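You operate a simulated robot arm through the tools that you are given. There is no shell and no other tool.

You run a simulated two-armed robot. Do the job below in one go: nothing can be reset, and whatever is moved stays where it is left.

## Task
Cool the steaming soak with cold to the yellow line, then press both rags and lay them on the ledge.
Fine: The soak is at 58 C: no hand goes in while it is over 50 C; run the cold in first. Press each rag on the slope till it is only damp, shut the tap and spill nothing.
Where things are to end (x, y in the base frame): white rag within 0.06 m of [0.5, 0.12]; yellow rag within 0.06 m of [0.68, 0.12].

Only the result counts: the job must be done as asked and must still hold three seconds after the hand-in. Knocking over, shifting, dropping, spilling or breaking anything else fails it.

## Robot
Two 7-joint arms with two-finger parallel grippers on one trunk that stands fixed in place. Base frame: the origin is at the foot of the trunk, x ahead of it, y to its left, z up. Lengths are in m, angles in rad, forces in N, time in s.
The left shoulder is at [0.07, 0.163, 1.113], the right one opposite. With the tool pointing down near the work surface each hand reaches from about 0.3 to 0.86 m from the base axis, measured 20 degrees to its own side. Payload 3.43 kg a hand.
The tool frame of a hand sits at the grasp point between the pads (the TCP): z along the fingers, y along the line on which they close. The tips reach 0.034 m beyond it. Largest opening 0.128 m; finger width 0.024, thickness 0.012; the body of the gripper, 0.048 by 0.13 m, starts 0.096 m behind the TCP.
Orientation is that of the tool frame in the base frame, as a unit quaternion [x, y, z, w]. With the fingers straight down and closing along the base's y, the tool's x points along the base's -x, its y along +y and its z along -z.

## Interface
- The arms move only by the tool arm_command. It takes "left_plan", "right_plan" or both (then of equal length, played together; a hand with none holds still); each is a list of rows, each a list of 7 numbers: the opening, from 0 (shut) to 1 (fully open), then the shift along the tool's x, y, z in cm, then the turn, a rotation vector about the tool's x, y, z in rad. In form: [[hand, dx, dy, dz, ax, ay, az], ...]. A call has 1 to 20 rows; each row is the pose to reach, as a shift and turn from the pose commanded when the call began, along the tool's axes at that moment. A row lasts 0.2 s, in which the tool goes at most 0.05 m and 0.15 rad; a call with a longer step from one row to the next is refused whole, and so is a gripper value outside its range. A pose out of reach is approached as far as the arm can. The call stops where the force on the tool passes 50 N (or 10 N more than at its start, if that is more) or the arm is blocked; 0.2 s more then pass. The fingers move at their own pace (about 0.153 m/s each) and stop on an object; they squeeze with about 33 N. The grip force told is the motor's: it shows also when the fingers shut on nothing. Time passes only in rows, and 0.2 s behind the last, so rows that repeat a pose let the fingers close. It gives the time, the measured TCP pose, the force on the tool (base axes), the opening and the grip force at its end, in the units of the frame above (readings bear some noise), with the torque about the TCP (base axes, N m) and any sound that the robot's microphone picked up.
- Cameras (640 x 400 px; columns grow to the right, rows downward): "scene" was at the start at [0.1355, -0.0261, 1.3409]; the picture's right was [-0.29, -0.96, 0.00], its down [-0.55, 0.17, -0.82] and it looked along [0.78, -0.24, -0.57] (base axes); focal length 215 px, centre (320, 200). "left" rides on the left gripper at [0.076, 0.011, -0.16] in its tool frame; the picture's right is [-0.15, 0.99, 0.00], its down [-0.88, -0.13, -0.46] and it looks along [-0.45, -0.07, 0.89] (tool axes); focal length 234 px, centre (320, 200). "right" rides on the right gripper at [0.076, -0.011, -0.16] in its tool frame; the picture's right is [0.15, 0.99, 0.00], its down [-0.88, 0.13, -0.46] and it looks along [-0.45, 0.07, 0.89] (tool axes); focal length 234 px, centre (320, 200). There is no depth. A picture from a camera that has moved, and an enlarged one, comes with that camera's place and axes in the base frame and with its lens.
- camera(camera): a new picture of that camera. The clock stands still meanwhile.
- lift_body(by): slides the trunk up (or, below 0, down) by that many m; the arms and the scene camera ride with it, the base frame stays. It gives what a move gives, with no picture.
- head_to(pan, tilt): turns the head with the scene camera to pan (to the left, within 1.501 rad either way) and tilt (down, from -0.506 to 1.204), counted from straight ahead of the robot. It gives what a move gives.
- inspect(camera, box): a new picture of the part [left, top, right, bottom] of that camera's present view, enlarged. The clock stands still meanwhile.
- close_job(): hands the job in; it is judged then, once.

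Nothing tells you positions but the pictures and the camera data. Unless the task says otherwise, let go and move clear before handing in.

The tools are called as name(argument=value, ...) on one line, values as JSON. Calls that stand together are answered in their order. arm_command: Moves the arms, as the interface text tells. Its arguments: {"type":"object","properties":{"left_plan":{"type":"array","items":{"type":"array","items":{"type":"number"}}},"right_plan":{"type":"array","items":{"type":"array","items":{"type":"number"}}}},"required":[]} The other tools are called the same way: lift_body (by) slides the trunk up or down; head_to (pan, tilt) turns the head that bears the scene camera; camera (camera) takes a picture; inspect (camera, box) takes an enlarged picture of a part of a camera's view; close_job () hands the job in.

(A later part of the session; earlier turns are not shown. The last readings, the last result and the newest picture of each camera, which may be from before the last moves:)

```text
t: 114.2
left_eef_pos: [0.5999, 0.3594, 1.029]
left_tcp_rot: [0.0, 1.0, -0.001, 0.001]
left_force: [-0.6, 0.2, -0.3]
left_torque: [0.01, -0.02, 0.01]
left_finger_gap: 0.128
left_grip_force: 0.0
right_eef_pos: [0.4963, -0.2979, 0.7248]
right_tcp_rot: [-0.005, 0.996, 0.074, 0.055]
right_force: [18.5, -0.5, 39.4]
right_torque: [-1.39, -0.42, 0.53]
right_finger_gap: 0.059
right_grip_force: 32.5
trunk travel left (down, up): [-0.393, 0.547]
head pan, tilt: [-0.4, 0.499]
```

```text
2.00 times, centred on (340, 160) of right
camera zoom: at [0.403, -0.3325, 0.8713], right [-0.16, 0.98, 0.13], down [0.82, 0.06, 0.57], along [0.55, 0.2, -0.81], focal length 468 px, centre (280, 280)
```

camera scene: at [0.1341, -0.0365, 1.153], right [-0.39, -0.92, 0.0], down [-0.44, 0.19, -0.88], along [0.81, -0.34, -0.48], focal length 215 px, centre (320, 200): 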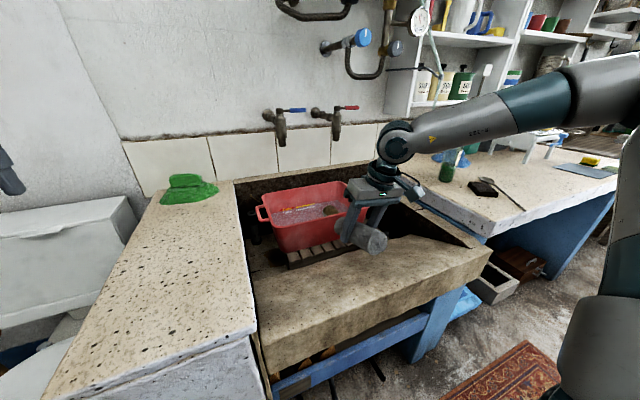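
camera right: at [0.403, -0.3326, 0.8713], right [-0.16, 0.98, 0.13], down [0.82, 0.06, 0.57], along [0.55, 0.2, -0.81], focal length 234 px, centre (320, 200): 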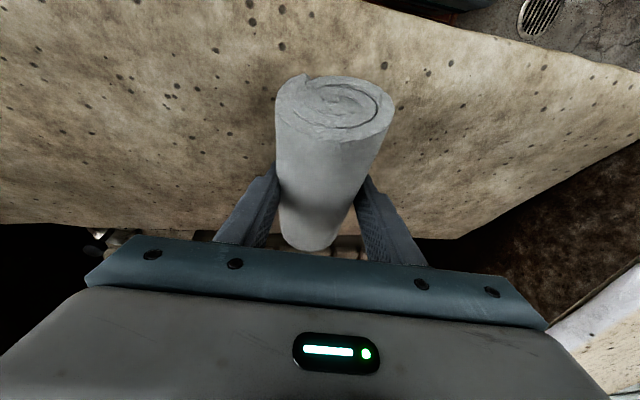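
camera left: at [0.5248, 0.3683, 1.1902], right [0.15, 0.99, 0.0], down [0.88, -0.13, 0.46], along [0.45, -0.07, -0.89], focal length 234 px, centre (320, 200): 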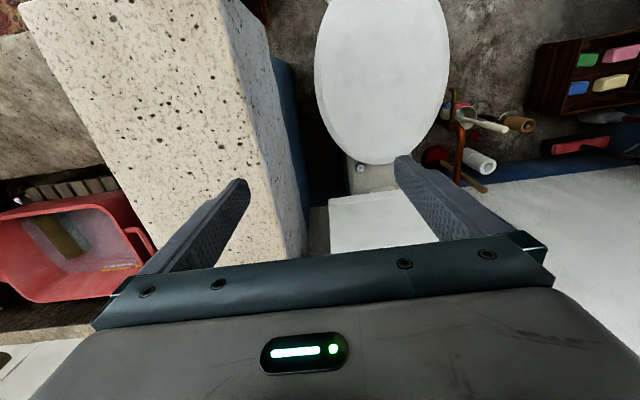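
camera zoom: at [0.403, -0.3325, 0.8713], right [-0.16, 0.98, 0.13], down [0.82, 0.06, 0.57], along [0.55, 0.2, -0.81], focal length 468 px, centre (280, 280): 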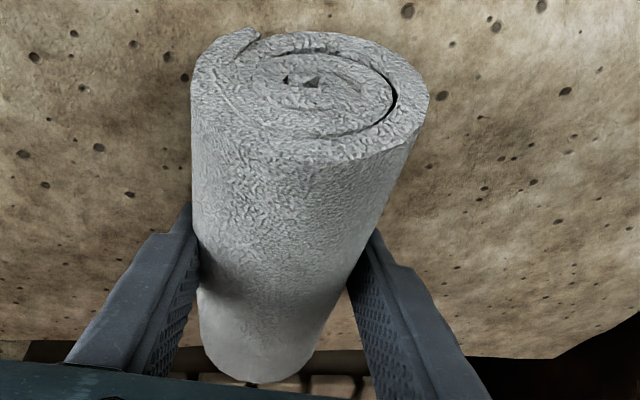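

The white rag no longer changes and is only damp. I'll lift it off the slope and turn the hand clockwise a bit so the arm can reach across to the ledge.

arm_command(right_plan=[[0, -0.3, 0.4, -2.5, 0, 0, 0], [0, -0.8, 1.0, -6.9, 0, 0, 0], [0, -1.2, 1.6, -11.0, 0, 0, 0], [0, -1.6, 2.1, -14.0, 0.014, -0.018, 0.123], [0, -1.6, 2.1, -14.0, 0.028, -0.037, 0.246], [0, -1.6, 2.1, -14.0, 0.041, -0.055, 0.369], [0, -1.6, 2.1, -14.0, 0.055, -0.073, 0.491]])

camera(camera="scene")

```text
t: 115.8
left_eef_pos: [0.6022, 0.356, 1.0286]
left_tcp_rot: [0.0, 1.0, -0.001, -0.001]
left_force: [0.4, 0.0, -0.2]
left_torque: [-0.01, 0.01, -0.01]
left_finger_gap: 0.1282
left_grip_force: 0.1
right_eef_pos: [0.4965, -0.2993, 0.8654]
right_tcp_rot: [0.243, 0.966, 0.057, 0.069]
right_force: [-0.2, 0.2, -2.2]
right_torque: [-0.03, -0.01, 0.0]
right_finger_gap: 0.0588
right_grip_force: 32.6
trunk travel left (down, up): [-0.393, 0.547]
head pan, tilt: [-0.4, 0.499]
```

```text
taken
camera scene: at [0.1349, -0.0357, 1.1529], right [-0.39, -0.92, 0.0], down [-0.44, 0.19, -0.88], along [0.81, -0.34, -0.48], focal length 215 px, centre (320, 200)
```

scene: 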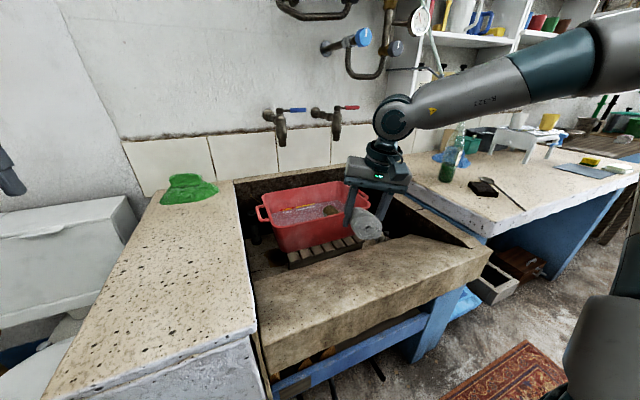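

The rag is still held. I'll try swinging it across toward the ledge with the hand leaned left, first part way, and check the left arm's clearance.

arm_command(right_plan=[[0, 1.91, 3.77, -0.21, -0.087, 0.046, 0.016], [0, 3.82, 7.53, -0.42, -0.174, 0.092, 0.032], [0, 5.73, 11.3, -0.64, -0.262, 0.138, 0.048], [0, 7.64, 15.06, -0.85, -0.349, 0.1846, 0.0645], [0, 9.55, 18.83, -1.06, -0.349, 0.1846, 0.0645], [0, 11.47, 22.59, -1.27, -0.349, 0.1846, 0.0645]])

head_to(pan=0.0, tilt=0.5)

camera(camera="scene")

camera(camera="right")

```text
t: 117.2
left_eef_pos: [0.603, 0.3566, 1.0279]
left_tcp_rot: [0.001, 1.0, 0.0, -0.001]
left_force: [1.0, 0.0, 0.3]
left_torque: [0.04, 0.04, 0.0]
left_finger_gap: 0.1281
left_grip_force: 0.1
right_eef_pos: [0.4981, -0.0477, 0.8965]
right_tcp_rot: [0.252, 0.935, 0.25, 0.019]
right_force: [0.0, 0.4, 0.0]
right_torque: [-0.02, 0.04, 0.05]
right_finger_gap: 0.059
right_grip_force: 33.3
trunk travel left (down, up): [-0.393, 0.547]
head pan, tilt: [-0.4, 0.499]
```

```text
t: 118.0
left_eef_pos: [0.602, 0.3584, 1.0292]
left_tcp_rot: [0.0, 1.0, 0.0, 0.0]
left_force: [-0.2, -0.2, 0.0]
left_torque: [0.0, 0.01, -0.01]
left_finger_gap: 0.1282
left_grip_force: 0.3
right_eef_pos: [0.4965, -0.0483, 0.8966]
right_tcp_rot: [0.251, 0.935, 0.249, 0.02]
right_force: [-0.7, 0.6, 0.3]
right_torque: [0.0, -0.02, 0.04]
right_finger_gap: 0.0588
right_grip_force: 33.0
trunk travel left (down, up): [-0.393, 0.547]
head pan, tilt: [0.0, 0.499]
```

```text
taken
camera scene: at [0.1423, -0.0005, 1.1529], right [0.0, -1.0, 0.0], down [-0.48, 0.0, -0.88], along [0.88, 0.0, -0.48], focal length 215 px, centre (320, 200)
```

scene: 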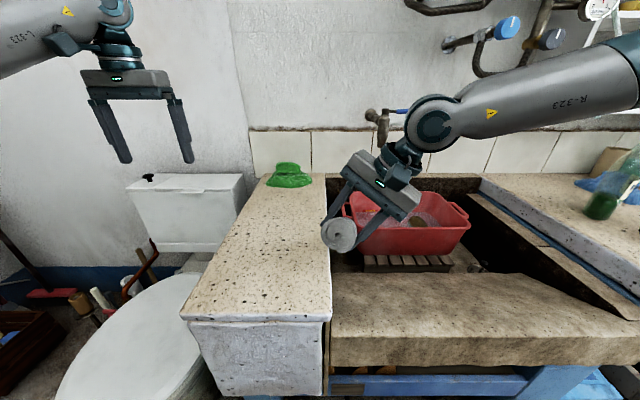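

```text
taken
camera right: at [0.3981, -0.0934, 1.0374], right [0.33, 0.81, 0.48], down [0.76, -0.53, 0.38], along [0.57, 0.24, -0.79], focal length 234 px, centre (320, 200)
```

right: 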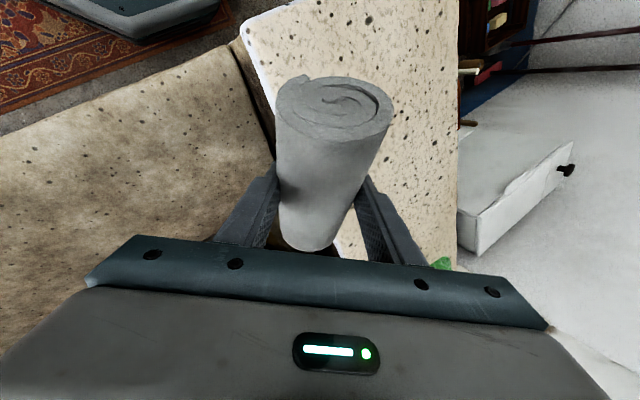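

No limit hit so far: the rag is at the ledge edge. I'll carry on to over the target (0.50, 0.12) and drop the trunk a bit for arm room while levelling the rag.

arm_command(right_plan=[[0, 1.95, 3.2, 1.9, 0, 0, 0], [0, 3.9, 6.4, 3.85, 0, 0, 0], [0, 5.85, 9.6, 5.8, 0, 0, 0], [0, 7.6, 12.4, 7.5, 0, 0, 0]])

camera(camera="scene")

camera(camera="left")

```text
t: 119.0
left_eef_pos: [0.6011, 0.3574, 1.029]
left_tcp_rot: [0.001, 1.0, 0.0, 0.0]
left_force: [0.0, 0.2, -0.5]
left_torque: [-0.02, 0.01, 0.04]
left_finger_gap: 0.128
left_grip_force: 0.0
right_eef_pos: [0.4975, -0.0049, 0.8984]
right_tcp_rot: [0.251, 0.935, 0.25, 0.02]
right_force: [-1.4, -0.1, -0.6]
right_torque: [0.05, 0.01, 0.02]
right_finger_gap: 0.059
right_grip_force: 33.5
right hand out of reach, approached as far as the arm can: row 2, 3, 4
trunk travel left (down, up): [-0.393, 0.547]
head pan, tilt: [0.0, 0.499]
```

```text
taken
camera scene: at [0.1421, -0.0006, 1.1529], right [0.0, -1.0, 0.0], down [-0.48, 0.0, -0.88], along [0.88, 0.0, -0.48], focal length 215 px, centre (320, 200)
```

scene: 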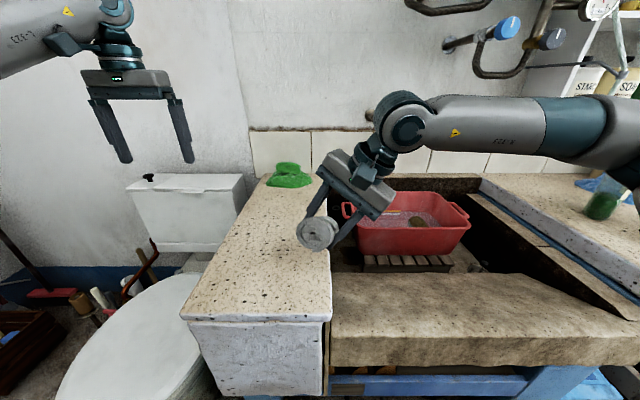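

```text
taken
camera left: at [0.5259, 0.3686, 1.1885], right [0.15, 0.99, 0.0], down [0.88, -0.13, 0.46], along [0.45, -0.07, -0.89], focal length 234 px, centre (320, 200)
```

left: 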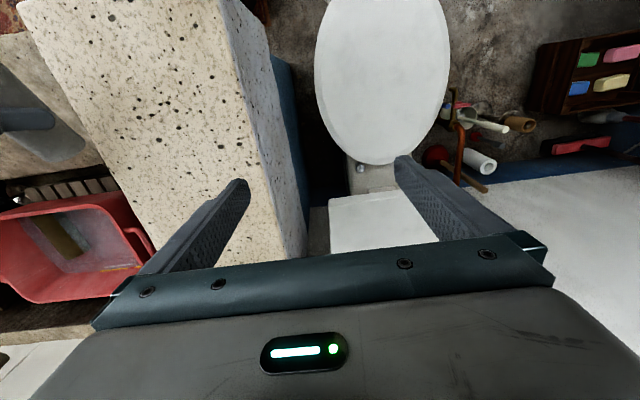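

The arm stops at y≈0 here. I'll lean the hand further left and try again.

arm_command(right_plan=[[0, 0, 0, 0, -0.087, 0.046, 0.016], [0, 0, 0, 0, -0.174, 0.092, 0.032], [0, 0, 0, 0, -0.262, 0.138, 0.049], [0, 1.92, 3.0, 1.82, -0.262, 0.138, 0.049], [0, 3.84, 6.0, 3.65, -0.262, 0.138, 0.049], [0, 5.75, 9.0, 5.47, -0.262, 0.138, 0.049]])

camera(camera="scene")

```text
t: 120.4
left_eef_pos: [0.6012, 0.3588, 1.0291]
left_tcp_rot: [0.0, 1.0, -0.001, 0.001]
left_force: [-0.5, -0.8, 0.2]
left_torque: [-0.07, -0.05, -0.01]
left_finger_gap: 0.128
left_grip_force: 0.1
right_eef_pos: [0.4946, 0.0538, 0.8917]
right_tcp_rot: [0.252, 0.887, 0.386, -0.017]
right_force: [0.1, 0.3, -0.9]
right_torque: [-0.04, 0.0, -0.06]
right_finger_gap: 0.0588
right_grip_force: 33.0
right hand out of reach, approached as far as the arm can: row 5, 6
trunk travel left (down, up): [-0.393, 0.547]
head pan, tilt: [0.0, 0.499]
```

```text
taken
camera scene: at [0.1408, 0.0006, 1.1531], right [0.0, -1.0, 0.0], down [-0.48, 0.0, -0.88], along [0.88, 0.0, -0.48], focal length 215 px, centre (320, 200)
```

scene: 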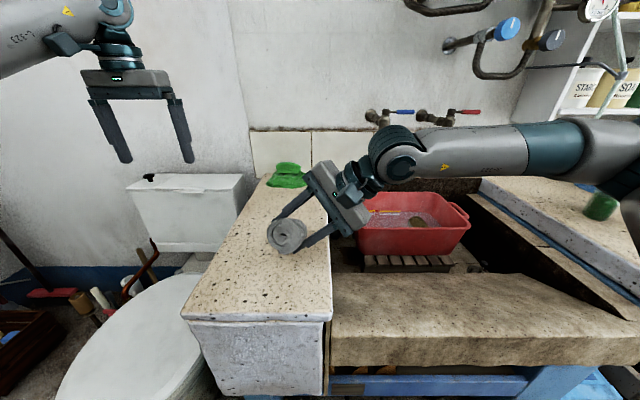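

I can get the rag to y≈0.054 here, but it hangs pitched in the fingers and the lean is awkward. A cleaner way is to set it back on the slope and re-grip it square, so it will hang level later. Going back over the slope.

arm_command(right_plan=[[0, -1.96, -2.62, -2.94, 0.0786, -0.0116, -0.0716], [0, -3.92, -5.23, -5.89, 0.1572, -0.0232, -0.1433], [0, -5.88, -7.85, -8.83, 0.2358, -0.0348, -0.2149], [0, -7.84, -10.46, -11.77, 0.3144, -0.0465, -0.2866], [0, -9.8, -13.08, -14.71, 0.3929, -0.0581, -0.3582], [0, -11.75, -15.7, -17.66, 0.4715, -0.0697, -0.4298], [0, -13.71, -18.31, -20.6, 0.5501, -0.0813, -0.5015], [0, -15.67, -20.93, -23.54, 0.6287, -0.0929, -0.5731]])

camera(camera="right")

camera(camera="scene")

```text
t: 122.2
left_eef_pos: [0.6016, 0.357, 1.0295]
left_tcp_rot: [0.0, 1.0, 0.0, 0.0]
left_force: [0.7, 0.1, -0.8]
left_torque: [-0.01, -0.02, -0.01]
left_finger_gap: 0.128
left_grip_force: 0.0
right_eef_pos: [0.4952, -0.3015, 0.8778]
right_tcp_rot: [-0.007, 0.996, 0.074, 0.054]
right_force: [-0.5, -1.1, -1.3]
right_torque: [0.0, -0.01, 0.02]
right_finger_gap: 0.0587
right_grip_force: 32.8
trunk travel left (down, up): [-0.393, 0.547]
head pan, tilt: [0.0, 0.499]
```

```text
taken
camera right: at [0.4026, -0.3368, 1.0241], right [-0.17, 0.98, 0.13], down [0.82, 0.07, 0.56], along [0.54, 0.2, -0.82], focal length 234 px, centre (320, 200)
```

right: 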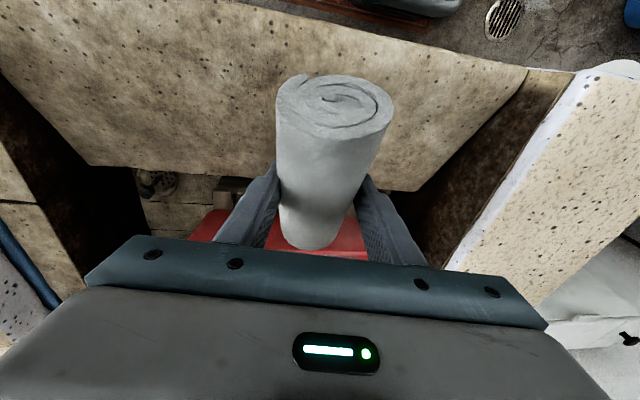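

```text
taken
camera scene: at [0.1416, -0.0012, 1.153], right [0.0, -1.0, 0.0], down [-0.48, 0.0, -0.88], along [0.88, 0.0, -0.48], focal length 215 px, centre (320, 200)
```

scene: 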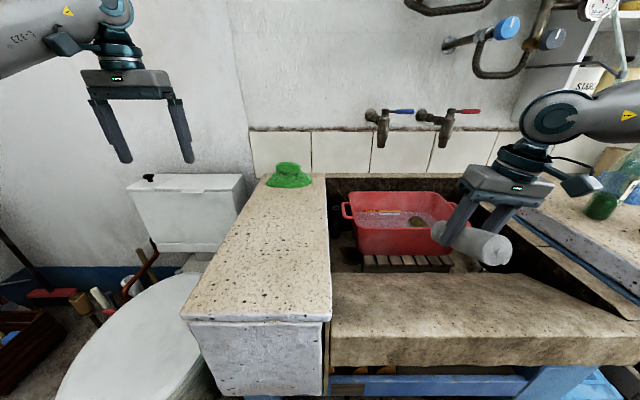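

Now lowering the rag back onto the same place on the slope.

arm_command(right_plan=[[0, 0.4, -0.48, 3.8, 0, 0, 0], [0, 0.8, -0.97, 7.6, 0, 0, 0], [0, 1.2, -1.45, 11.4, 0, 0, 0], [0, 1.5, -1.84, 14.3, 0, 0, 0], [0, 1.55, -1.9, 14.8, 0, 0, 0]])

camera(camera="right")

```text
t: 123.4
left_eef_pos: [0.6004, 0.3575, 1.0292]
left_tcp_rot: [0.0, 1.0, 0.0, 0.0]
left_force: [0.3, -0.5, -0.5]
left_torque: [0.03, 0.01, 0.0]
left_finger_gap: 0.1281
left_grip_force: 0.0
right_eef_pos: [0.4957, -0.2972, 0.7298]
right_tcp_rot: [-0.005, 0.996, 0.075, 0.055]
right_force: [0.2, -0.7, -0.7]
right_torque: [0.0, 0.02, -0.01]
right_finger_gap: 0.0586
right_grip_force: 32.9
trunk travel left (down, up): [-0.393, 0.547]
head pan, tilt: [0.0, 0.499]
```

```text
taken
camera right: at [0.4046, -0.3315, 0.8765], right [-0.17, 0.98, 0.13], down [0.82, 0.06, 0.56], along [0.54, 0.2, -0.82], focal length 234 px, centre (320, 200)
```

right: 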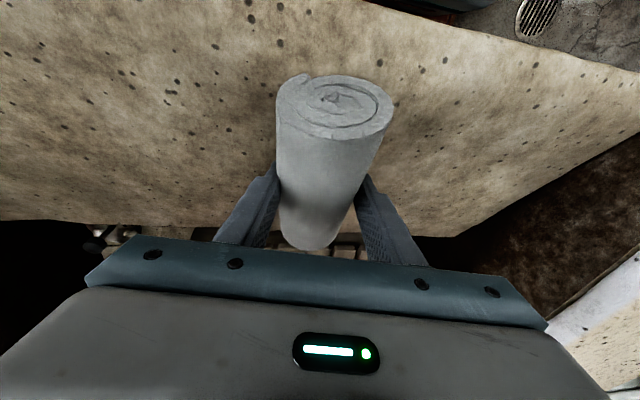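

arm_command(right_plan=[[0, 0.02, -0.03, 0.2, 0, 0, 0], [0, 0.03, -0.05, 0.35, 0, 0, 0]])

```text
t: 124.0
left_eef_pos: [0.6015, 0.3577, 1.03]
left_tcp_rot: [0.0, 1.0, 0.0, 0.0]
left_force: [-0.1, -0.1, 0.3]
left_torque: [0.0, 0.0, 0.02]
left_finger_gap: 0.1281
left_grip_force: 0.0
right_eef_pos: [0.4971, -0.2972, 0.7268]
right_tcp_rot: [-0.006, 0.996, 0.075, 0.055]
right_force: [0.0, -0.7, -0.5]
right_torque: [0.01, -0.02, 0.03]
right_finger_gap: 0.059
right_grip_force: 32.5
trunk travel left (down, up): [-0.393, 0.547]
head pan, tilt: [0.0, 0.499]
```

arm_command(right_plan=[[0, 0.02, -0.03, 0.2, 0, 0, 0], [0, 0.03, -0.05, 0.35, 0, 0, 0]])

```text
t: 124.6
left_eef_pos: [0.6, 0.3573, 1.0306]
left_tcp_rot: [-0.001, 1.0, -0.001, 0.001]
left_force: [-0.7, -0.3, 0.1]
left_torque: [-0.01, 0.0, 0.01]
left_finger_gap: 0.1282
left_grip_force: 0.0
right_eef_pos: [0.4974, -0.2969, 0.726]
right_tcp_rot: [-0.006, 0.995, 0.075, 0.058]
right_force: [0.8, -7.1, 28.2]
right_torque: [0.05, 0.16, 0.04]
right_finger_gap: 0.0591
right_grip_force: 32.9
trunk travel left (down, up): [-0.393, 0.547]
head pan, tilt: [0.0, 0.499]
```

It's flush on the slope now (28 N with little torque). I'll ease off and open.

arm_command(right_plan=[[0, -0.02, 0.03, -0.15, 0, 0, 0], [0.55, -0.02, 0.03, -0.15, 0, 0, 0], [0.75, -0.02, 0.03, -0.15, 0, 0, 0], [0.75, -0.02, 0.03, -0.15, 0, 0, 0]])

camera(camera="right")

head_to(pan=-0.35, tilt=0.6)

inspect(camera="scene", box=[260, 140, 468, 270])

```text
t: 125.6
left_eef_pos: [0.6015, 0.3587, 1.0286]
left_tcp_rot: [0.0, 1.0, -0.002, 0.001]
left_force: [0.9, 0.1, 0.0]
left_torque: [0.03, 0.02, -0.01]
left_finger_gap: 0.1281
left_grip_force: 0.0
right_eef_pos: [0.4982, -0.2951, 0.7259]
right_tcp_rot: [-0.006, 0.996, 0.073, 0.057]
right_force: [6.8, 20.6, 21.3]
right_torque: [-0.09, -0.14, 0.22]
right_finger_gap: 0.0825
right_grip_force: 0.1
trunk travel left (down, up): [-0.393, 0.547]
head pan, tilt: [0.0, 0.499]
```

```text
taken
camera right: at [0.405, -0.3301, 0.872], right [-0.17, 0.98, 0.13], down [0.82, 0.07, 0.57], along [0.55, 0.2, -0.81], focal length 234 px, centre (320, 200)
```

right: 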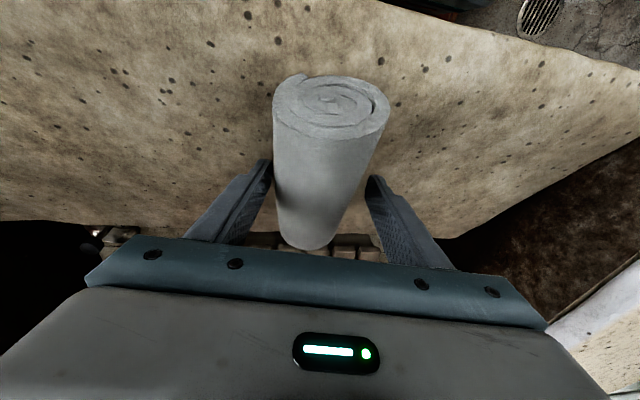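

```text
t: 126.5
left_eef_pos: [0.6005, 0.3591, 1.0281]
left_tcp_rot: [0.001, 1.0, -0.001, 0.001]
left_force: [0.1, 0.0, -0.8]
left_torque: [0.02, -0.03, 0.02]
left_finger_gap: 0.1279
left_grip_force: 0.1
right_eef_pos: [0.4978, -0.2948, 0.7257]
right_tcp_rot: [-0.007, 0.996, 0.075, 0.056]
right_force: [8.5, 17.5, 24.9]
right_torque: [-0.46, -0.23, 0.27]
right_finger_gap: 0.0841
right_grip_force: 0.0
trunk travel left (down, up): [-0.393, 0.547]
head pan, tilt: [-0.351, 0.6]
```

```text
3.08 times, centred on (364, 205) of scene
camera zoom: at [0.133, -0.0281, 1.1441], right [-0.34, -0.94, 0.0], down [-0.53, 0.19, -0.83], along [0.78, -0.28, -0.56], focal length 662 px, centre (185, 185)
```

zoom: 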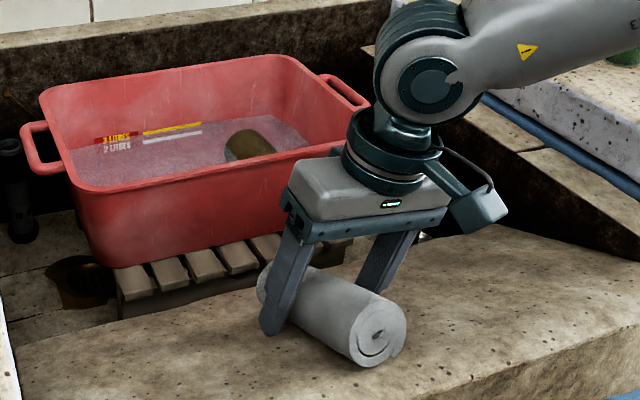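

The right finger was bearing on the stone. I'll rise clear of the rag, then square the hand to the slope for a clean re-grip.

arm_command(right_plan=[[0.75, -0.22, 0.3, -2.0, 0, 0, 0], [0.75, -0.66, 0.88, -5.9, 0, 0, 0], [0.75, -0.9, 1.2, -8.0, 0, 0, 0], [0.75, -0.9, 1.2, -8.0, 0.051, 0.131, -0.013], [0.75, -0.9, 1.2, -8.0, 0.101, 0.262, -0.026], [0.75, -0.9, 1.2, -8.0, 0.1522, 0.3933, -0.0395]])

camera(camera="right")

inspect(camera="scene", box=[260, 140, 468, 270])

```text
t: 127.9
left_eef_pos: [0.6025, 0.3571, 1.0283]
left_tcp_rot: [0.001, 1.0, 0.0, -0.001]
left_force: [1.3, 0.0, 0.2]
left_torque: [0.0, 0.04, -0.02]
left_finger_gap: 0.1282
left_grip_force: 0.0
right_eef_pos: [0.4983, -0.2969, 0.8036]
right_tcp_rot: [-0.036, 0.989, -0.005, -0.142]
right_force: [-0.5, 0.1, -0.1]
right_torque: [-0.03, 0.01, -0.02]
right_finger_gap: 0.0959
right_grip_force: 0.2
trunk travel left (down, up): [-0.393, 0.547]
head pan, tilt: [-0.351, 0.6]
```

```text
taken
camera right: at [0.4712, -0.3101, 0.9787], right [-0.21, 0.98, 0.04], down [0.96, 0.2, 0.19], along [0.18, 0.08, -0.98], focal length 234 px, centre (320, 200)
```

right: 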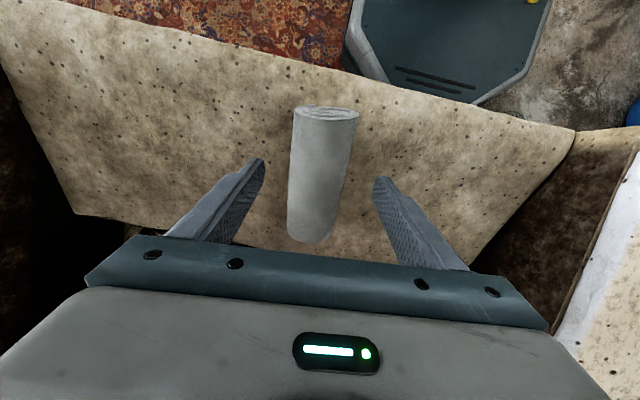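

```text
3.08 times, centred on (364, 205) of scene
camera zoom: at [0.1351, -0.0302, 1.1437], right [-0.34, -0.94, 0.0], down [-0.53, 0.19, -0.82], along [0.77, -0.28, -0.57], focal length 662 px, centre (185, 185)
```

zoom: 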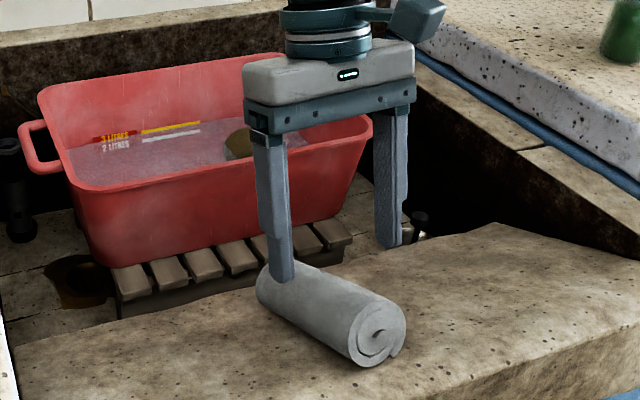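

The white rag rests on the slope at about (0.503, −0.296). Now descending square to it and gripping.

arm_command(right_plan=[[0.75, -0.9, 0, 2.6, 0, 0, 0], [0.75, -1.8, 0, 5.2, 0, 0, 0], [0.75, -2.6, 0, 7.4, 0, 0, 0], [0, -2.6, 0, 7.4, 0, 0, 0], [0, -2.6, 0, 7.4, 0, 0, 0], [0, -2.6, 0, 7.4, 0, 0, 0]])

camera(camera="right")

```text
t: 129.3
left_eef_pos: [0.6012, 0.3575, 1.0291]
left_tcp_rot: [0.0, 1.0, 0.0, 0.0]
left_force: [-0.8, 0.1, -0.2]
left_torque: [-0.03, 0.02, 0.03]
left_finger_gap: 0.1278
left_grip_force: 0.0
right_eef_pos: [0.5035, -0.297, 0.7254]
right_tcp_rot: [-0.036, 0.99, -0.005, -0.139]
right_force: [0.0, -0.6, -0.2]
right_torque: [-0.01, 0.02, 0.0]
right_finger_gap: 0.0592
right_grip_force: 32.8
trunk travel left (down, up): [-0.393, 0.547]
head pan, tilt: [-0.351, 0.6]
```

```text
taken
camera right: at [0.475, -0.3109, 0.8993], right [-0.21, 0.98, 0.04], down [0.96, 0.2, 0.2], along [0.18, 0.08, -0.98], focal length 234 px, centre (320, 200)
```

right: 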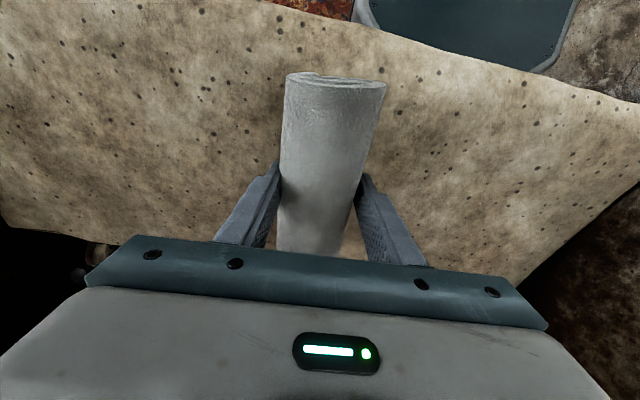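

The white rag is gripped square. I'll lift it and level it.

arm_command(right_plan=[[0, 1.08, 0, -3.75, 0, 0, 0], [0, 2.15, 0, -7.51, 0, -0.07, 0], [0, 3.22, 0, -11.26, 0, -0.14, 0], [0, 4.3, 0, -15.0, 0, -0.21, 0], [0, 5.37, 0, -18.77, 0, -0.28, 0]])

head_to(pan=-0.6, tilt=0.3)

camera(camera="scene")

```text
t: 130.5
left_eef_pos: [0.5998, 0.3583, 1.0303]
left_tcp_rot: [0.0, 1.0, 0.0, 0.0]
left_force: [0.6, 0.4, 0.0]
left_torque: [-0.01, -0.01, 0.01]
left_finger_gap: 0.1282
left_grip_force: 0.1
right_eef_pos: [0.5031, -0.2977, 0.9185]
right_tcp_rot: [-0.038, 0.999, 0.0, 0.001]
right_force: [-0.4, 0.4, -0.9]
right_torque: [-0.04, -0.01, 0.01]
right_finger_gap: 0.0589
right_grip_force: 33.3
trunk travel left (down, up): [-0.393, 0.547]
head pan, tilt: [-0.351, 0.6]
```

```text
t: 131.3
left_eef_pos: [0.601, 0.3568, 1.0299]
left_tcp_rot: [0.0, 1.0, 0.0, 0.0]
left_force: [0.4, -0.7, -0.3]
left_torque: [0.0, -0.05, 0.0]
left_finger_gap: 0.1281
left_grip_force: 0.0
right_eef_pos: [0.504, -0.2971, 0.9194]
right_tcp_rot: [-0.036, 0.999, 0.001, 0.0]
right_force: [0.3, 0.0, -0.4]
right_torque: [0.0, 0.01, 0.04]
right_finger_gap: 0.0589
right_grip_force: 32.9
trunk travel left (down, up): [-0.393, 0.547]
head pan, tilt: [-0.6, 0.3]
```

```text
taken
camera scene: at [0.1281, -0.0532, 1.1712], right [-0.56, -0.83, 0.0], down [-0.24, 0.17, -0.95], along [0.79, -0.54, -0.3], focal length 215 px, centre (320, 200)
```

scene: 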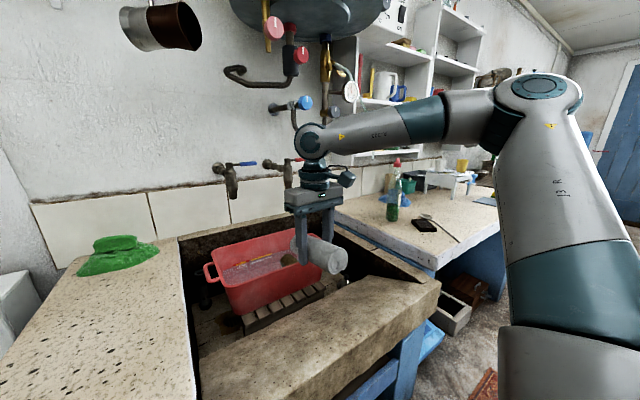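

The rag hangs level. To free the elbow I'll lower the trunk in steps while raising the hand, so the upper arm points up more.

arm_command(right_plan=[[0, 0, 0, -4.0, 0, 0, 0], [0, 0, 0, -8.0, 0, 0, 0], [0, 0, 0, -12.0, 0, 0, 0]])

lift_body(by=-0.18)

arm_command(right_plan=[[0, 0, 1.5, -4.5, 0, 0, 0], [0, 0, 3.0, -9.0, 0, 0, 0], [0, 0, 4.5, -13.5, 0, 0, 0]])

lift_body(by=-0.15)

camera(camera="scene")

```text
t: 132.1
left_eef_pos: [0.6009, 0.3584, 1.0295]
left_tcp_rot: [0.0, 1.0, -0.001, 0.001]
left_force: [0.1, 0.8, 0.9]
left_torque: [-0.02, -0.05, 0.03]
left_finger_gap: 0.128
left_grip_force: 0.1
right_eef_pos: [0.5031, -0.2972, 1.0424]
right_tcp_rot: [-0.037, 0.999, 0.0, 0.0]
right_force: [0.5, -0.1, -0.7]
right_torque: [-0.04, -0.01, -0.02]
right_finger_gap: 0.0589
right_grip_force: 32.9
trunk travel left (down, up): [-0.393, 0.547]
head pan, tilt: [-0.6, 0.3]
```

```text
t: 134.1
left_eef_pos: [0.6013, 0.3571, 0.8496]
left_tcp_rot: [0.0, 1.0, 0.0, 0.0]
left_force: [-0.4, 0.2, 0.4]
left_torque: [0.0, -0.03, 0.03]
left_finger_gap: 0.1281
left_grip_force: 0.1
right_eef_pos: [0.5046, -0.2975, 0.8608]
right_tcp_rot: [-0.036, 0.999, 0.001, 0.0]
right_force: [-0.3, -0.3, -0.6]
right_torque: [-0.02, -0.04, 0.0]
right_finger_gap: 0.059
right_grip_force: 33.1
trunk travel left (down, up): [-0.213, 0.727]
head pan, tilt: [-0.6, 0.3]
```

```text
t: 134.9
left_eef_pos: [0.6009, 0.3572, 0.8504]
left_tcp_rot: [-0.001, 1.0, 0.001, 0.0]
left_force: [0.7, -0.2, -0.7]
left_torque: [0.01, -0.09, -0.01]
left_finger_gap: 0.128
left_grip_force: 0.1
right_eef_pos: [0.4905, -0.2609, 0.9855]
right_tcp_rot: [-0.036, 0.999, 0.002, 0.003]
right_force: [-0.1, -0.3, -0.8]
right_torque: [0.02, -0.05, 0.03]
right_finger_gap: 0.059
right_grip_force: 32.8
right hand out of reach, approached as far as the arm can: row 3
trunk travel left (down, up): [-0.213, 0.727]
head pan, tilt: [-0.6, 0.3]
```

```text
t: 136.6
left_eef_pos: [0.6011, 0.3569, 0.6996]
left_tcp_rot: [0.0, 1.0, 0.0, 0.0]
left_force: [0.0, 0.2, 0.3]
left_torque: [0.0, -0.02, 0.01]
left_finger_gap: 0.1277
left_grip_force: 0.1
right_eef_pos: [0.4913, -0.2618, 0.8347]
right_tcp_rot: [-0.037, 0.999, 0.002, 0.002]
right_force: [-0.6, -0.3, -0.8]
right_torque: [0.05, 0.02, 0.0]
right_finger_gap: 0.0589
right_grip_force: 33.0
trunk travel left (down, up): [-0.063, 0.877]
head pan, tilt: [-0.6, 0.3]
```

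```text
taken
camera scene: at [0.128, -0.0533, 0.8414], right [-0.56, -0.83, 0.0], down [-0.24, 0.17, -0.96], along [0.79, -0.54, -0.3], focal length 215 px, centre (320, 200)
```

scene: 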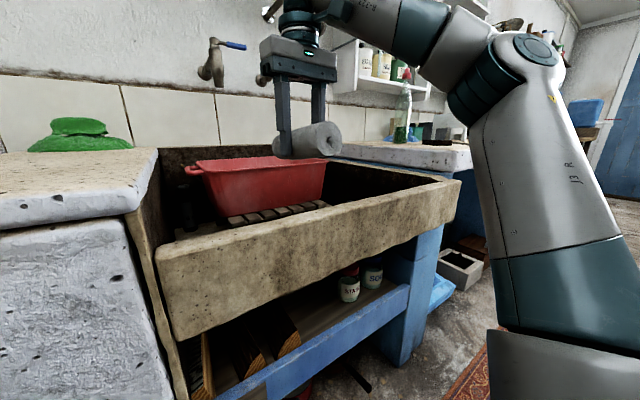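

The elbow sits at a fixed angle out from the body, so this arm can't cross to y 0.12 upright. The left arm began in a posture with its elbow inboard, so it should reach over. I'll set the white rag back on the slope nearer the ledge and let the left hand carry it over.

lift_body(by=0.315)

arm_command(right_plan=[[0, -0.15, 1.0, 4.5, 0, 0.047, 0], [0, -0.3, 2.05, 9.0, 0, 0.094, 0], [0, -0.45, 3.1, 13.5, 0, 0.14, 0], [0, -0.6, 4.15, 18.0, 0, 0.187, 0], [0, -0.75, 5.2, 22.5, 0, 0.234, 0], [0, -0.86, 6.15, 27.0, 0, 0.28, 0]])

head_to(pan=-0.35, tilt=0.6)

camera(camera="right")

camera(camera="scene")

```text
t: 139.7
left_eef_pos: [0.6012, 0.3563, 1.0147]
left_tcp_rot: [0.0, 1.0, 0.001, -0.001]
left_force: [-0.4, 0.3, -1.2]
left_torque: [-0.04, 0.01, -0.02]
left_finger_gap: 0.128
left_grip_force: 0.1
right_eef_pos: [0.4927, -0.262, 1.1487]
right_tcp_rot: [-0.037, 0.999, 0.002, 0.001]
right_force: [0.3, -0.2, -0.3]
right_torque: [0.01, 0.0, -0.01]
right_finger_gap: 0.059
right_grip_force: 33.3
trunk travel left (down, up): [-0.378, 0.562]
head pan, tilt: [-0.6, 0.3]
```

```text
t: 141.1
left_eef_pos: [0.6022, 0.3577, 1.0127]
left_tcp_rot: [0.001, 1.0, -0.001, 0.0]
left_force: [-0.4, -0.6, 0.0]
left_torque: [-0.04, 0.03, -0.02]
left_finger_gap: 0.128
left_grip_force: 0.0
right_eef_pos: [0.4991, -0.1991, 0.8787]
right_tcp_rot: [-0.036, 0.99, -0.004, -0.139]
right_force: [0.6, 0.3, -2.3]
right_torque: [-0.03, 0.02, 0.0]
right_finger_gap: 0.0594
right_grip_force: 32.7
trunk travel left (down, up): [-0.378, 0.562]
head pan, tilt: [-0.6, 0.3]
```

```text
t: 141.9
left_eef_pos: [0.6015, 0.3581, 1.0127]
left_tcp_rot: [0.0, 1.0, 0.0, 0.0]
left_force: [-0.3, 0.3, -0.3]
left_torque: [0.02, 0.0, 0.01]
left_finger_gap: 0.1281
left_grip_force: 0.0
right_eef_pos: [0.4982, -0.1992, 0.8792]
right_tcp_rot: [-0.036, 0.99, -0.004, -0.138]
right_force: [-0.1, -0.6, -0.8]
right_torque: [0.01, -0.02, 0.01]
right_finger_gap: 0.0592
right_grip_force: 32.7
trunk travel left (down, up): [-0.378, 0.562]
head pan, tilt: [-0.351, 0.6]
```

```text
taken
camera right: at [0.4706, -0.2131, 1.0536], right [-0.21, 0.98, 0.04], down [0.96, 0.2, 0.2], along [0.18, 0.08, -0.98], focal length 234 px, centre (320, 200)
```

right: 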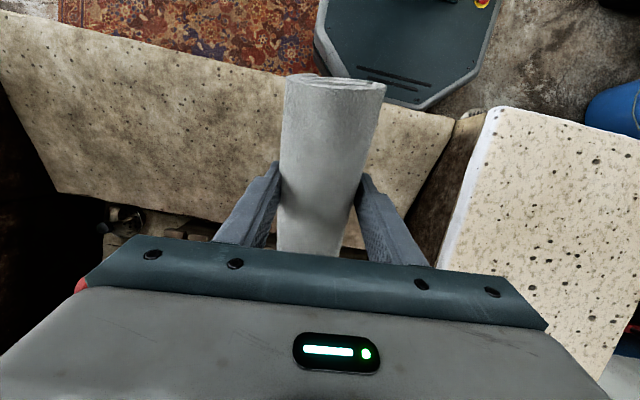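

```text
taken
camera scene: at [0.1343, -0.0309, 1.1288], right [-0.34, -0.94, 0.0], down [-0.53, 0.19, -0.83], along [0.77, -0.28, -0.56], focal length 215 px, centre (320, 200)
```

scene: 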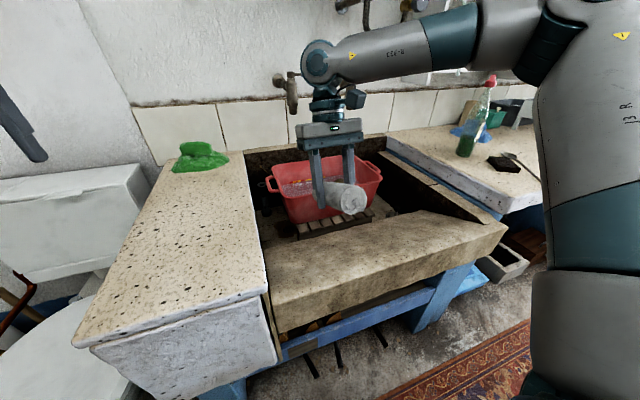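

Before releasing, I'll move the right hand aside with the rag and test how far the left hand can come across, so I know where to leave the rag.

arm_command(right_plan=[[0, 0.3, -4.0, 0, 0, 0, 0], [0, 0.6, -8.0, 0, 0, 0, 0], [0, 0.9, -12.0, 0, 0, 0, 0], [0, 1.2, -16.0, 0, 0, 0, 0], [0, 1.5, -20.0, 0, 0, 0, 0]])

arm_command(left_plan=[[0.75, 1.0, -4.58, 0.1, 0, 0, 0], [0.75, 2.0, -9.16, 0.2, 0, 0, 0], [0.75, 3.0, -13.74, 0.3, 0, 0, 0], [0.75, 4.0, -18.3, 0.4, 0, 0, 0], [0.75, 5.0, -22.9, 0.5, 0, 0, 0], [0.75, 6.0, -27.5, 0.6, 0, 0, 0], [0.75, 7.0, -32.0, 0.7, 0, 0, 0], [0.75, 8.0, -36.6, 0.8, 0, 0, 0], [0.75, 9.0, -41.2, 0.9, 0, 0, 0], [0.75, 10.0, -45.8, 1.0, 0, 0, 0]])

camera(camera="scene")

camera(camera="left")

```text
t: 143.1
left_eef_pos: [0.6017, 0.3567, 1.0139]
left_tcp_rot: [-0.001, 1.0, 0.001, 0.0]
left_force: [-0.4, -0.2, 0.2]
left_torque: [-0.01, 0.03, 0.04]
left_finger_gap: 0.1279
left_grip_force: 0.0
right_eef_pos: [0.496, -0.4005, 0.8833]
right_tcp_rot: [-0.036, 0.99, -0.004, -0.139]
right_force: [0.3, 0.6, -1.7]
right_torque: [0.0, -0.04, -0.02]
right_finger_gap: 0.0591
right_grip_force: 32.8
trunk travel left (down, up): [-0.378, 0.562]
head pan, tilt: [-0.351, 0.6]
```

```text
t: 145.3
left_eef_pos: [0.5034, -0.1026, 1.0044]
left_tcp_rot: [-0.001, 1.0, 0.001, 0.001]
left_force: [0.0, -0.7, -0.8]
left_torque: [0.06, 0.04, -0.03]
left_finger_gap: 0.0958
left_grip_force: 0.0
right_eef_pos: [0.4962, -0.4006, 0.883]
right_tcp_rot: [-0.037, 0.99, -0.002, -0.138]
right_force: [-0.6, 0.0, -0.7]
right_torque: [0.04, -0.01, -0.04]
right_finger_gap: 0.059
right_grip_force: 33.1
trunk travel left (down, up): [-0.378, 0.562]
head pan, tilt: [-0.351, 0.6]
```

```text
taken
camera scene: at [0.134, -0.0324, 1.1288], right [-0.34, -0.94, 0.0], down [-0.53, 0.2, -0.82], along [0.77, -0.28, -0.57], focal length 215 px, centre (320, 200)
```

scene: 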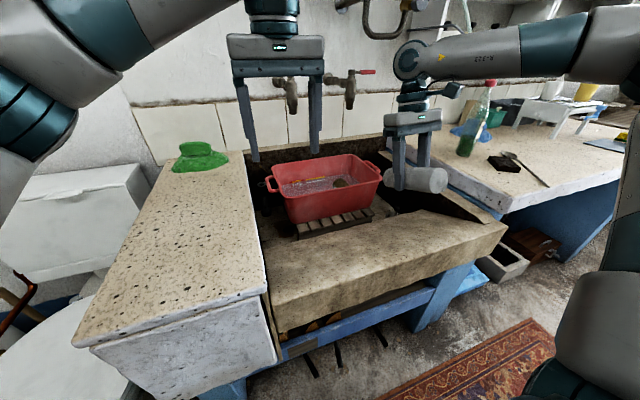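

```text
taken
camera left: at [0.4272, -0.0904, 1.1637], right [0.15, 0.99, 0.0], down [0.88, -0.13, 0.46], along [0.45, -0.07, -0.89], focal length 234 px, centre (320, 200)
```

left: 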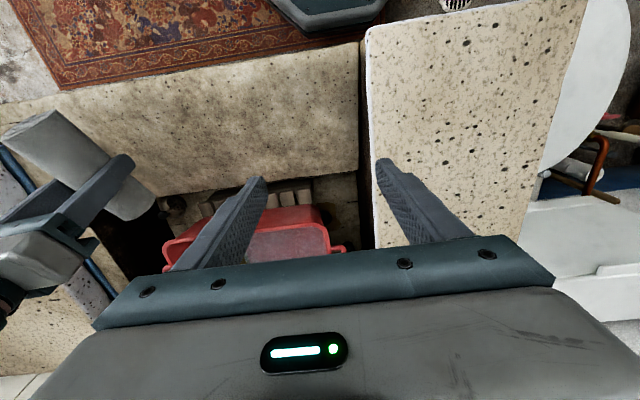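

The left hand reaches (0.50, −0.10) upright with no trouble. I'll pull it back a bit, set the rag on the slope at y≈−0.25 with the right hand, and let the left take it.

arm_command(left_plan=[[0.75, 0, 5.0, 0, 0, 0, 0], [0.75, 0, 10.0, 0, 0, 0, 0], [0.75, 0, 15.0, 0, 0, 0, 0], [0.75, 0, 20.0, 0, 0, 0, 0], [0.75, 0, 25.0, 0, 0, 0, 0]], right_plan=[[0, 0, 0, 0, 0, 0, 0], [0, 0, 3.8, 0, 0, 0, 0], [0, 0, 7.6, 0, 0, 0, 0], [0, 0, 11.4, 0, 0, 0, 0], [0, 0, 15.0, 0, 0, 0, 0]])

arm_command(right_plan=[[0, -1.26, 0, 4.4, 0, 0, 0], [0, -2.52, 0, 8.8, 0, 0, 0], [0, -3.78, 0, 13.2, 0, 0, 0], [0, -4.1, 0, 14.3, 0, 0, 0]])

camera(camera="right")

```text
t: 146.5
left_eef_pos: [0.5014, 0.1521, 1.006]
left_tcp_rot: [0.0, 1.0, -0.001, 0.001]
left_force: [-0.6, 1.1, 0.0]
left_torque: [-0.02, 0.0, -0.01]
left_finger_gap: 0.0959
left_grip_force: 0.1
right_eef_pos: [0.4872, -0.2463, 0.8875]
right_tcp_rot: [-0.036, 0.99, -0.005, -0.138]
right_force: [-0.7, 0.4, -1.6]
right_torque: [-0.03, -0.03, 0.0]
right_finger_gap: 0.0592
right_grip_force: 33.5
trunk travel left (down, up): [-0.378, 0.562]
head pan, tilt: [-0.351, 0.6]
```

```text
t: 147.5
left_eef_pos: [0.5011, 0.1493, 1.0055]
left_tcp_rot: [-0.001, 1.0, 0.0, 0.0]
left_force: [-0.5, 0.2, -0.2]
left_torque: [-0.04, 0.0, 0.0]
left_finger_gap: 0.096
left_grip_force: 0.1
right_eef_pos: [0.4848, -0.2496, 0.7344]
right_tcp_rot: [-0.037, 0.99, -0.003, -0.139]
right_force: [0.2, -0.2, -1.4]
right_torque: [0.0, 0.0, -0.05]
right_finger_gap: 0.0589
right_grip_force: 32.7
trunk travel left (down, up): [-0.378, 0.562]
head pan, tilt: [-0.351, 0.6]
```

```text
taken
camera right: at [0.4564, -0.2629, 0.9084], right [-0.21, 0.98, 0.04], down [0.96, 0.2, 0.2], along [0.18, 0.08, -0.98], focal length 234 px, centre (320, 200)
```

right: 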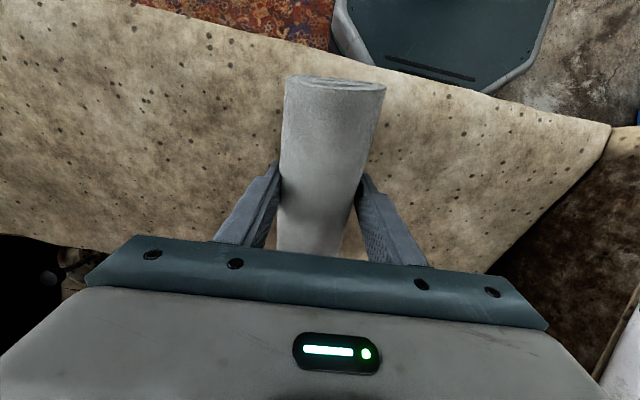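

arm_command(right_plan=[[0, -1.35, 0, 0.35, 0, 0, 0], [0, -1.37, 0, 0.5, 0, 0, 0], [0, -1.38, 0, 0.6, 0, 0, 0]])

```text
t: 148.3
left_eef_pos: [0.5006, 0.1506, 1.0063]
left_tcp_rot: [0.0, 1.0, 0.0, 0.0]
left_force: [0.3, -0.1, 0.6]
left_torque: [0.0, 0.02, 0.0]
left_finger_gap: 0.0959
left_grip_force: 0.1
right_eef_pos: [0.4989, -0.248, 0.7283]
right_tcp_rot: [-0.036, 0.99, -0.003, -0.136]
right_force: [4.4, 1.5, 15.6]
right_torque: [-0.23, 0.46, -0.05]
right_finger_gap: 0.0591
right_grip_force: 33.1
trunk travel left (down, up): [-0.378, 0.562]
head pan, tilt: [-0.351, 0.6]
```

Contact at about 15 N. I'll release, lift straight off, and clear the right hand to the side.

arm_command(right_plan=[[0.4, 0, 0, -0.1, 0, 0, 0], [0.75, 0, 0, -0.1, 0, 0, 0], [0.75, 0, 0, -0.1, 0, 0, 0], [0.75, 0, 0, -3.5, 0, 0, 0], [0.75, 0, 0, -8.0, 0, 0, 0], [0.75, 0, 0, -12.0, 0, 0, 0], [0.75, 0, -4.5, -13.0, 0, 0, 0], [0.75, 0, -9.2, -13.0, 0, 0, 0], [0.75, 0, -14.0, -13.0, 0, 0, 0], [0.75, 0, -18.8, -13.0, 0, 0, 0], [0.75, 0, -23.0, -13.0, 0, 0, 0]])

camera(camera="scene")

camera(camera="left")

camera(camera="right")

```text
t: 150.7
left_eef_pos: [0.5008, 0.1484, 1.0055]
left_tcp_rot: [0.0, 1.0, 0.0, 0.0]
left_force: [0.0, 0.4, -0.4]
left_torque: [0.01, -0.06, 0.02]
left_finger_gap: 0.0959
left_grip_force: 0.1
right_eef_pos: [0.5524, -0.4772, 0.8491]
right_tcp_rot: [-0.037, 0.99, -0.002, -0.138]
right_force: [0.4, 0.3, 0.1]
right_torque: [0.01, -0.03, 0.0]
right_finger_gap: 0.0958
right_grip_force: 0.0
trunk travel left (down, up): [-0.378, 0.562]
head pan, tilt: [-0.351, 0.6]
```

```text
taken
camera scene: at [0.134, -0.0316, 1.1288], right [-0.34, -0.94, 0.0], down [-0.53, 0.19, -0.82], along [0.77, -0.28, -0.57], focal length 215 px, centre (320, 200)
```

scene: 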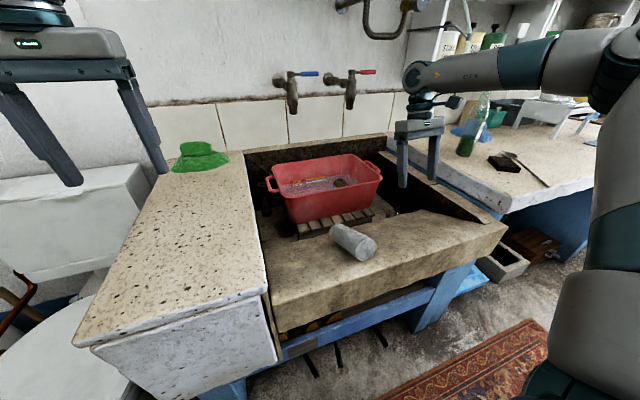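

```text
taken
camera left: at [0.4255, 0.1599, 1.1658], right [0.15, 0.99, 0.0], down [0.88, -0.13, 0.46], along [0.45, -0.07, -0.89], focal length 234 px, centre (320, 200)
```

left: 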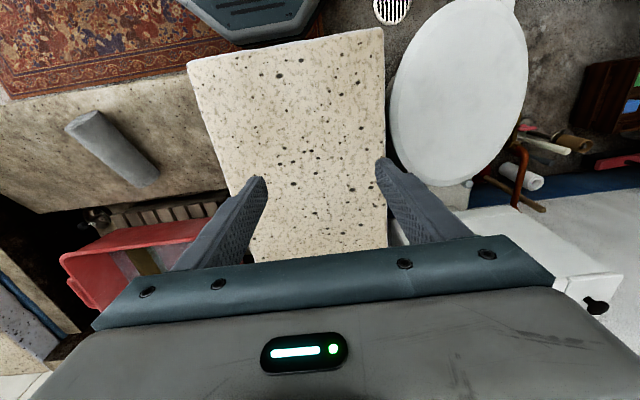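

```text
taken
camera right: at [0.5217, -0.4909, 1.0233], right [-0.21, 0.98, 0.04], down [0.96, 0.2, 0.2], along [0.18, 0.08, -0.98], focal length 234 px, centre (320, 200)
```

right: 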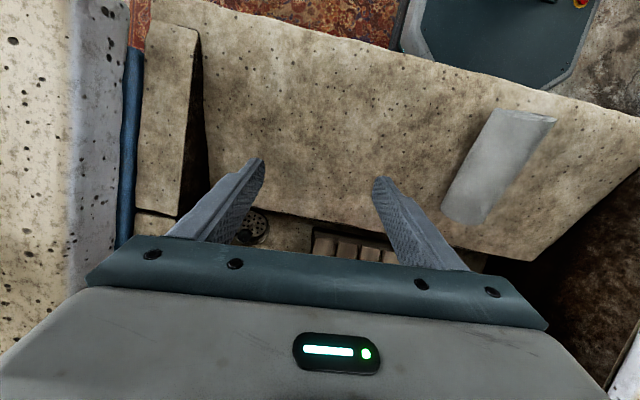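

The white rag lies on the slope at about (0.498, −0.249). Now the left hand goes over it, tilted square to the slope.

arm_command(left_plan=[[0.75, 0, -4.9, 0.5, 0, 0.035, -0.009], [0.75, 0, -9.8, 1.0, 0, 0.07, -0.018], [0.75, 0, -14.7, 1.5, 0, 0.105, -0.027], [0.75, 0, -19.6, 2.0, 0, 0.14, -0.036], [0.75, 0, -24.5, 3.0, 0, 0.175, -0.045], [0.75, 0, -29.4, 4.0, 0, 0.21, -0.054], [0.75, 0, -34.3, 5.0, 0, 0.245, -0.063], [0.75, 0.1, -38.5, 7.0, 0, 0.28, -0.07], [0.75, 0.1, -39.7, 10.0, 0, 0.28, -0.07]])

camera(camera="left")

camera(camera="scene")

```text
t: 152.7
left_eef_pos: [0.5014, -0.2474, 0.9078]
left_tcp_rot: [-0.036, 0.989, 0.0, -0.14]
left_force: [-1.2, 0.0, 1.1]
left_torque: [0.0, -0.02, 0.02]
left_finger_gap: 0.096
left_grip_force: 0.0
right_eef_pos: [0.5515, -0.4763, 0.8485]
right_tcp_rot: [-0.036, 0.99, -0.003, -0.138]
right_force: [0.0, 0.0, -0.5]
right_torque: [0.01, 0.01, -0.03]
right_finger_gap: 0.0959
right_grip_force: 0.1
trunk travel left (down, up): [-0.378, 0.562]
head pan, tilt: [-0.351, 0.6]
```

```text
taken
camera left: at [0.4723, -0.2386, 1.0825], right [0.07, 1.0, -0.03], down [0.98, -0.06, 0.19], along [0.19, -0.04, -0.98], focal length 234 px, centre (320, 200)
```

left: 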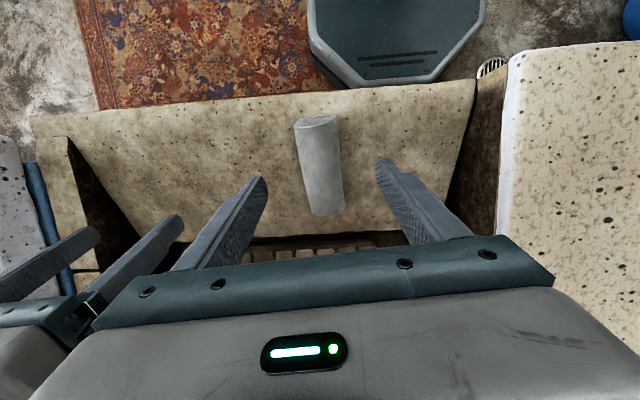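

```text
taken
camera scene: at [0.1347, -0.0307, 1.1288], right [-0.34, -0.94, 0.0], down [-0.53, 0.19, -0.82], along [0.77, -0.28, -0.57], focal length 215 px, centre (320, 200)
```

scene: 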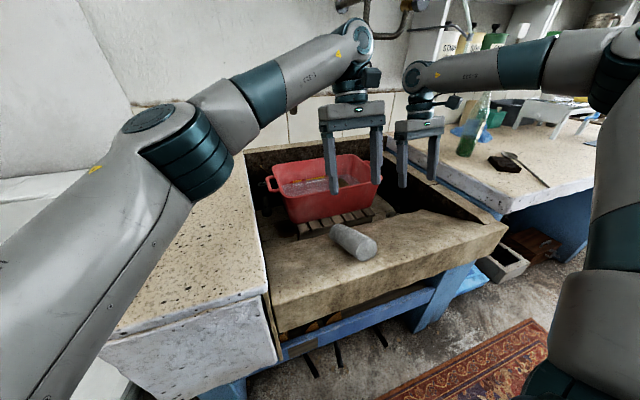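

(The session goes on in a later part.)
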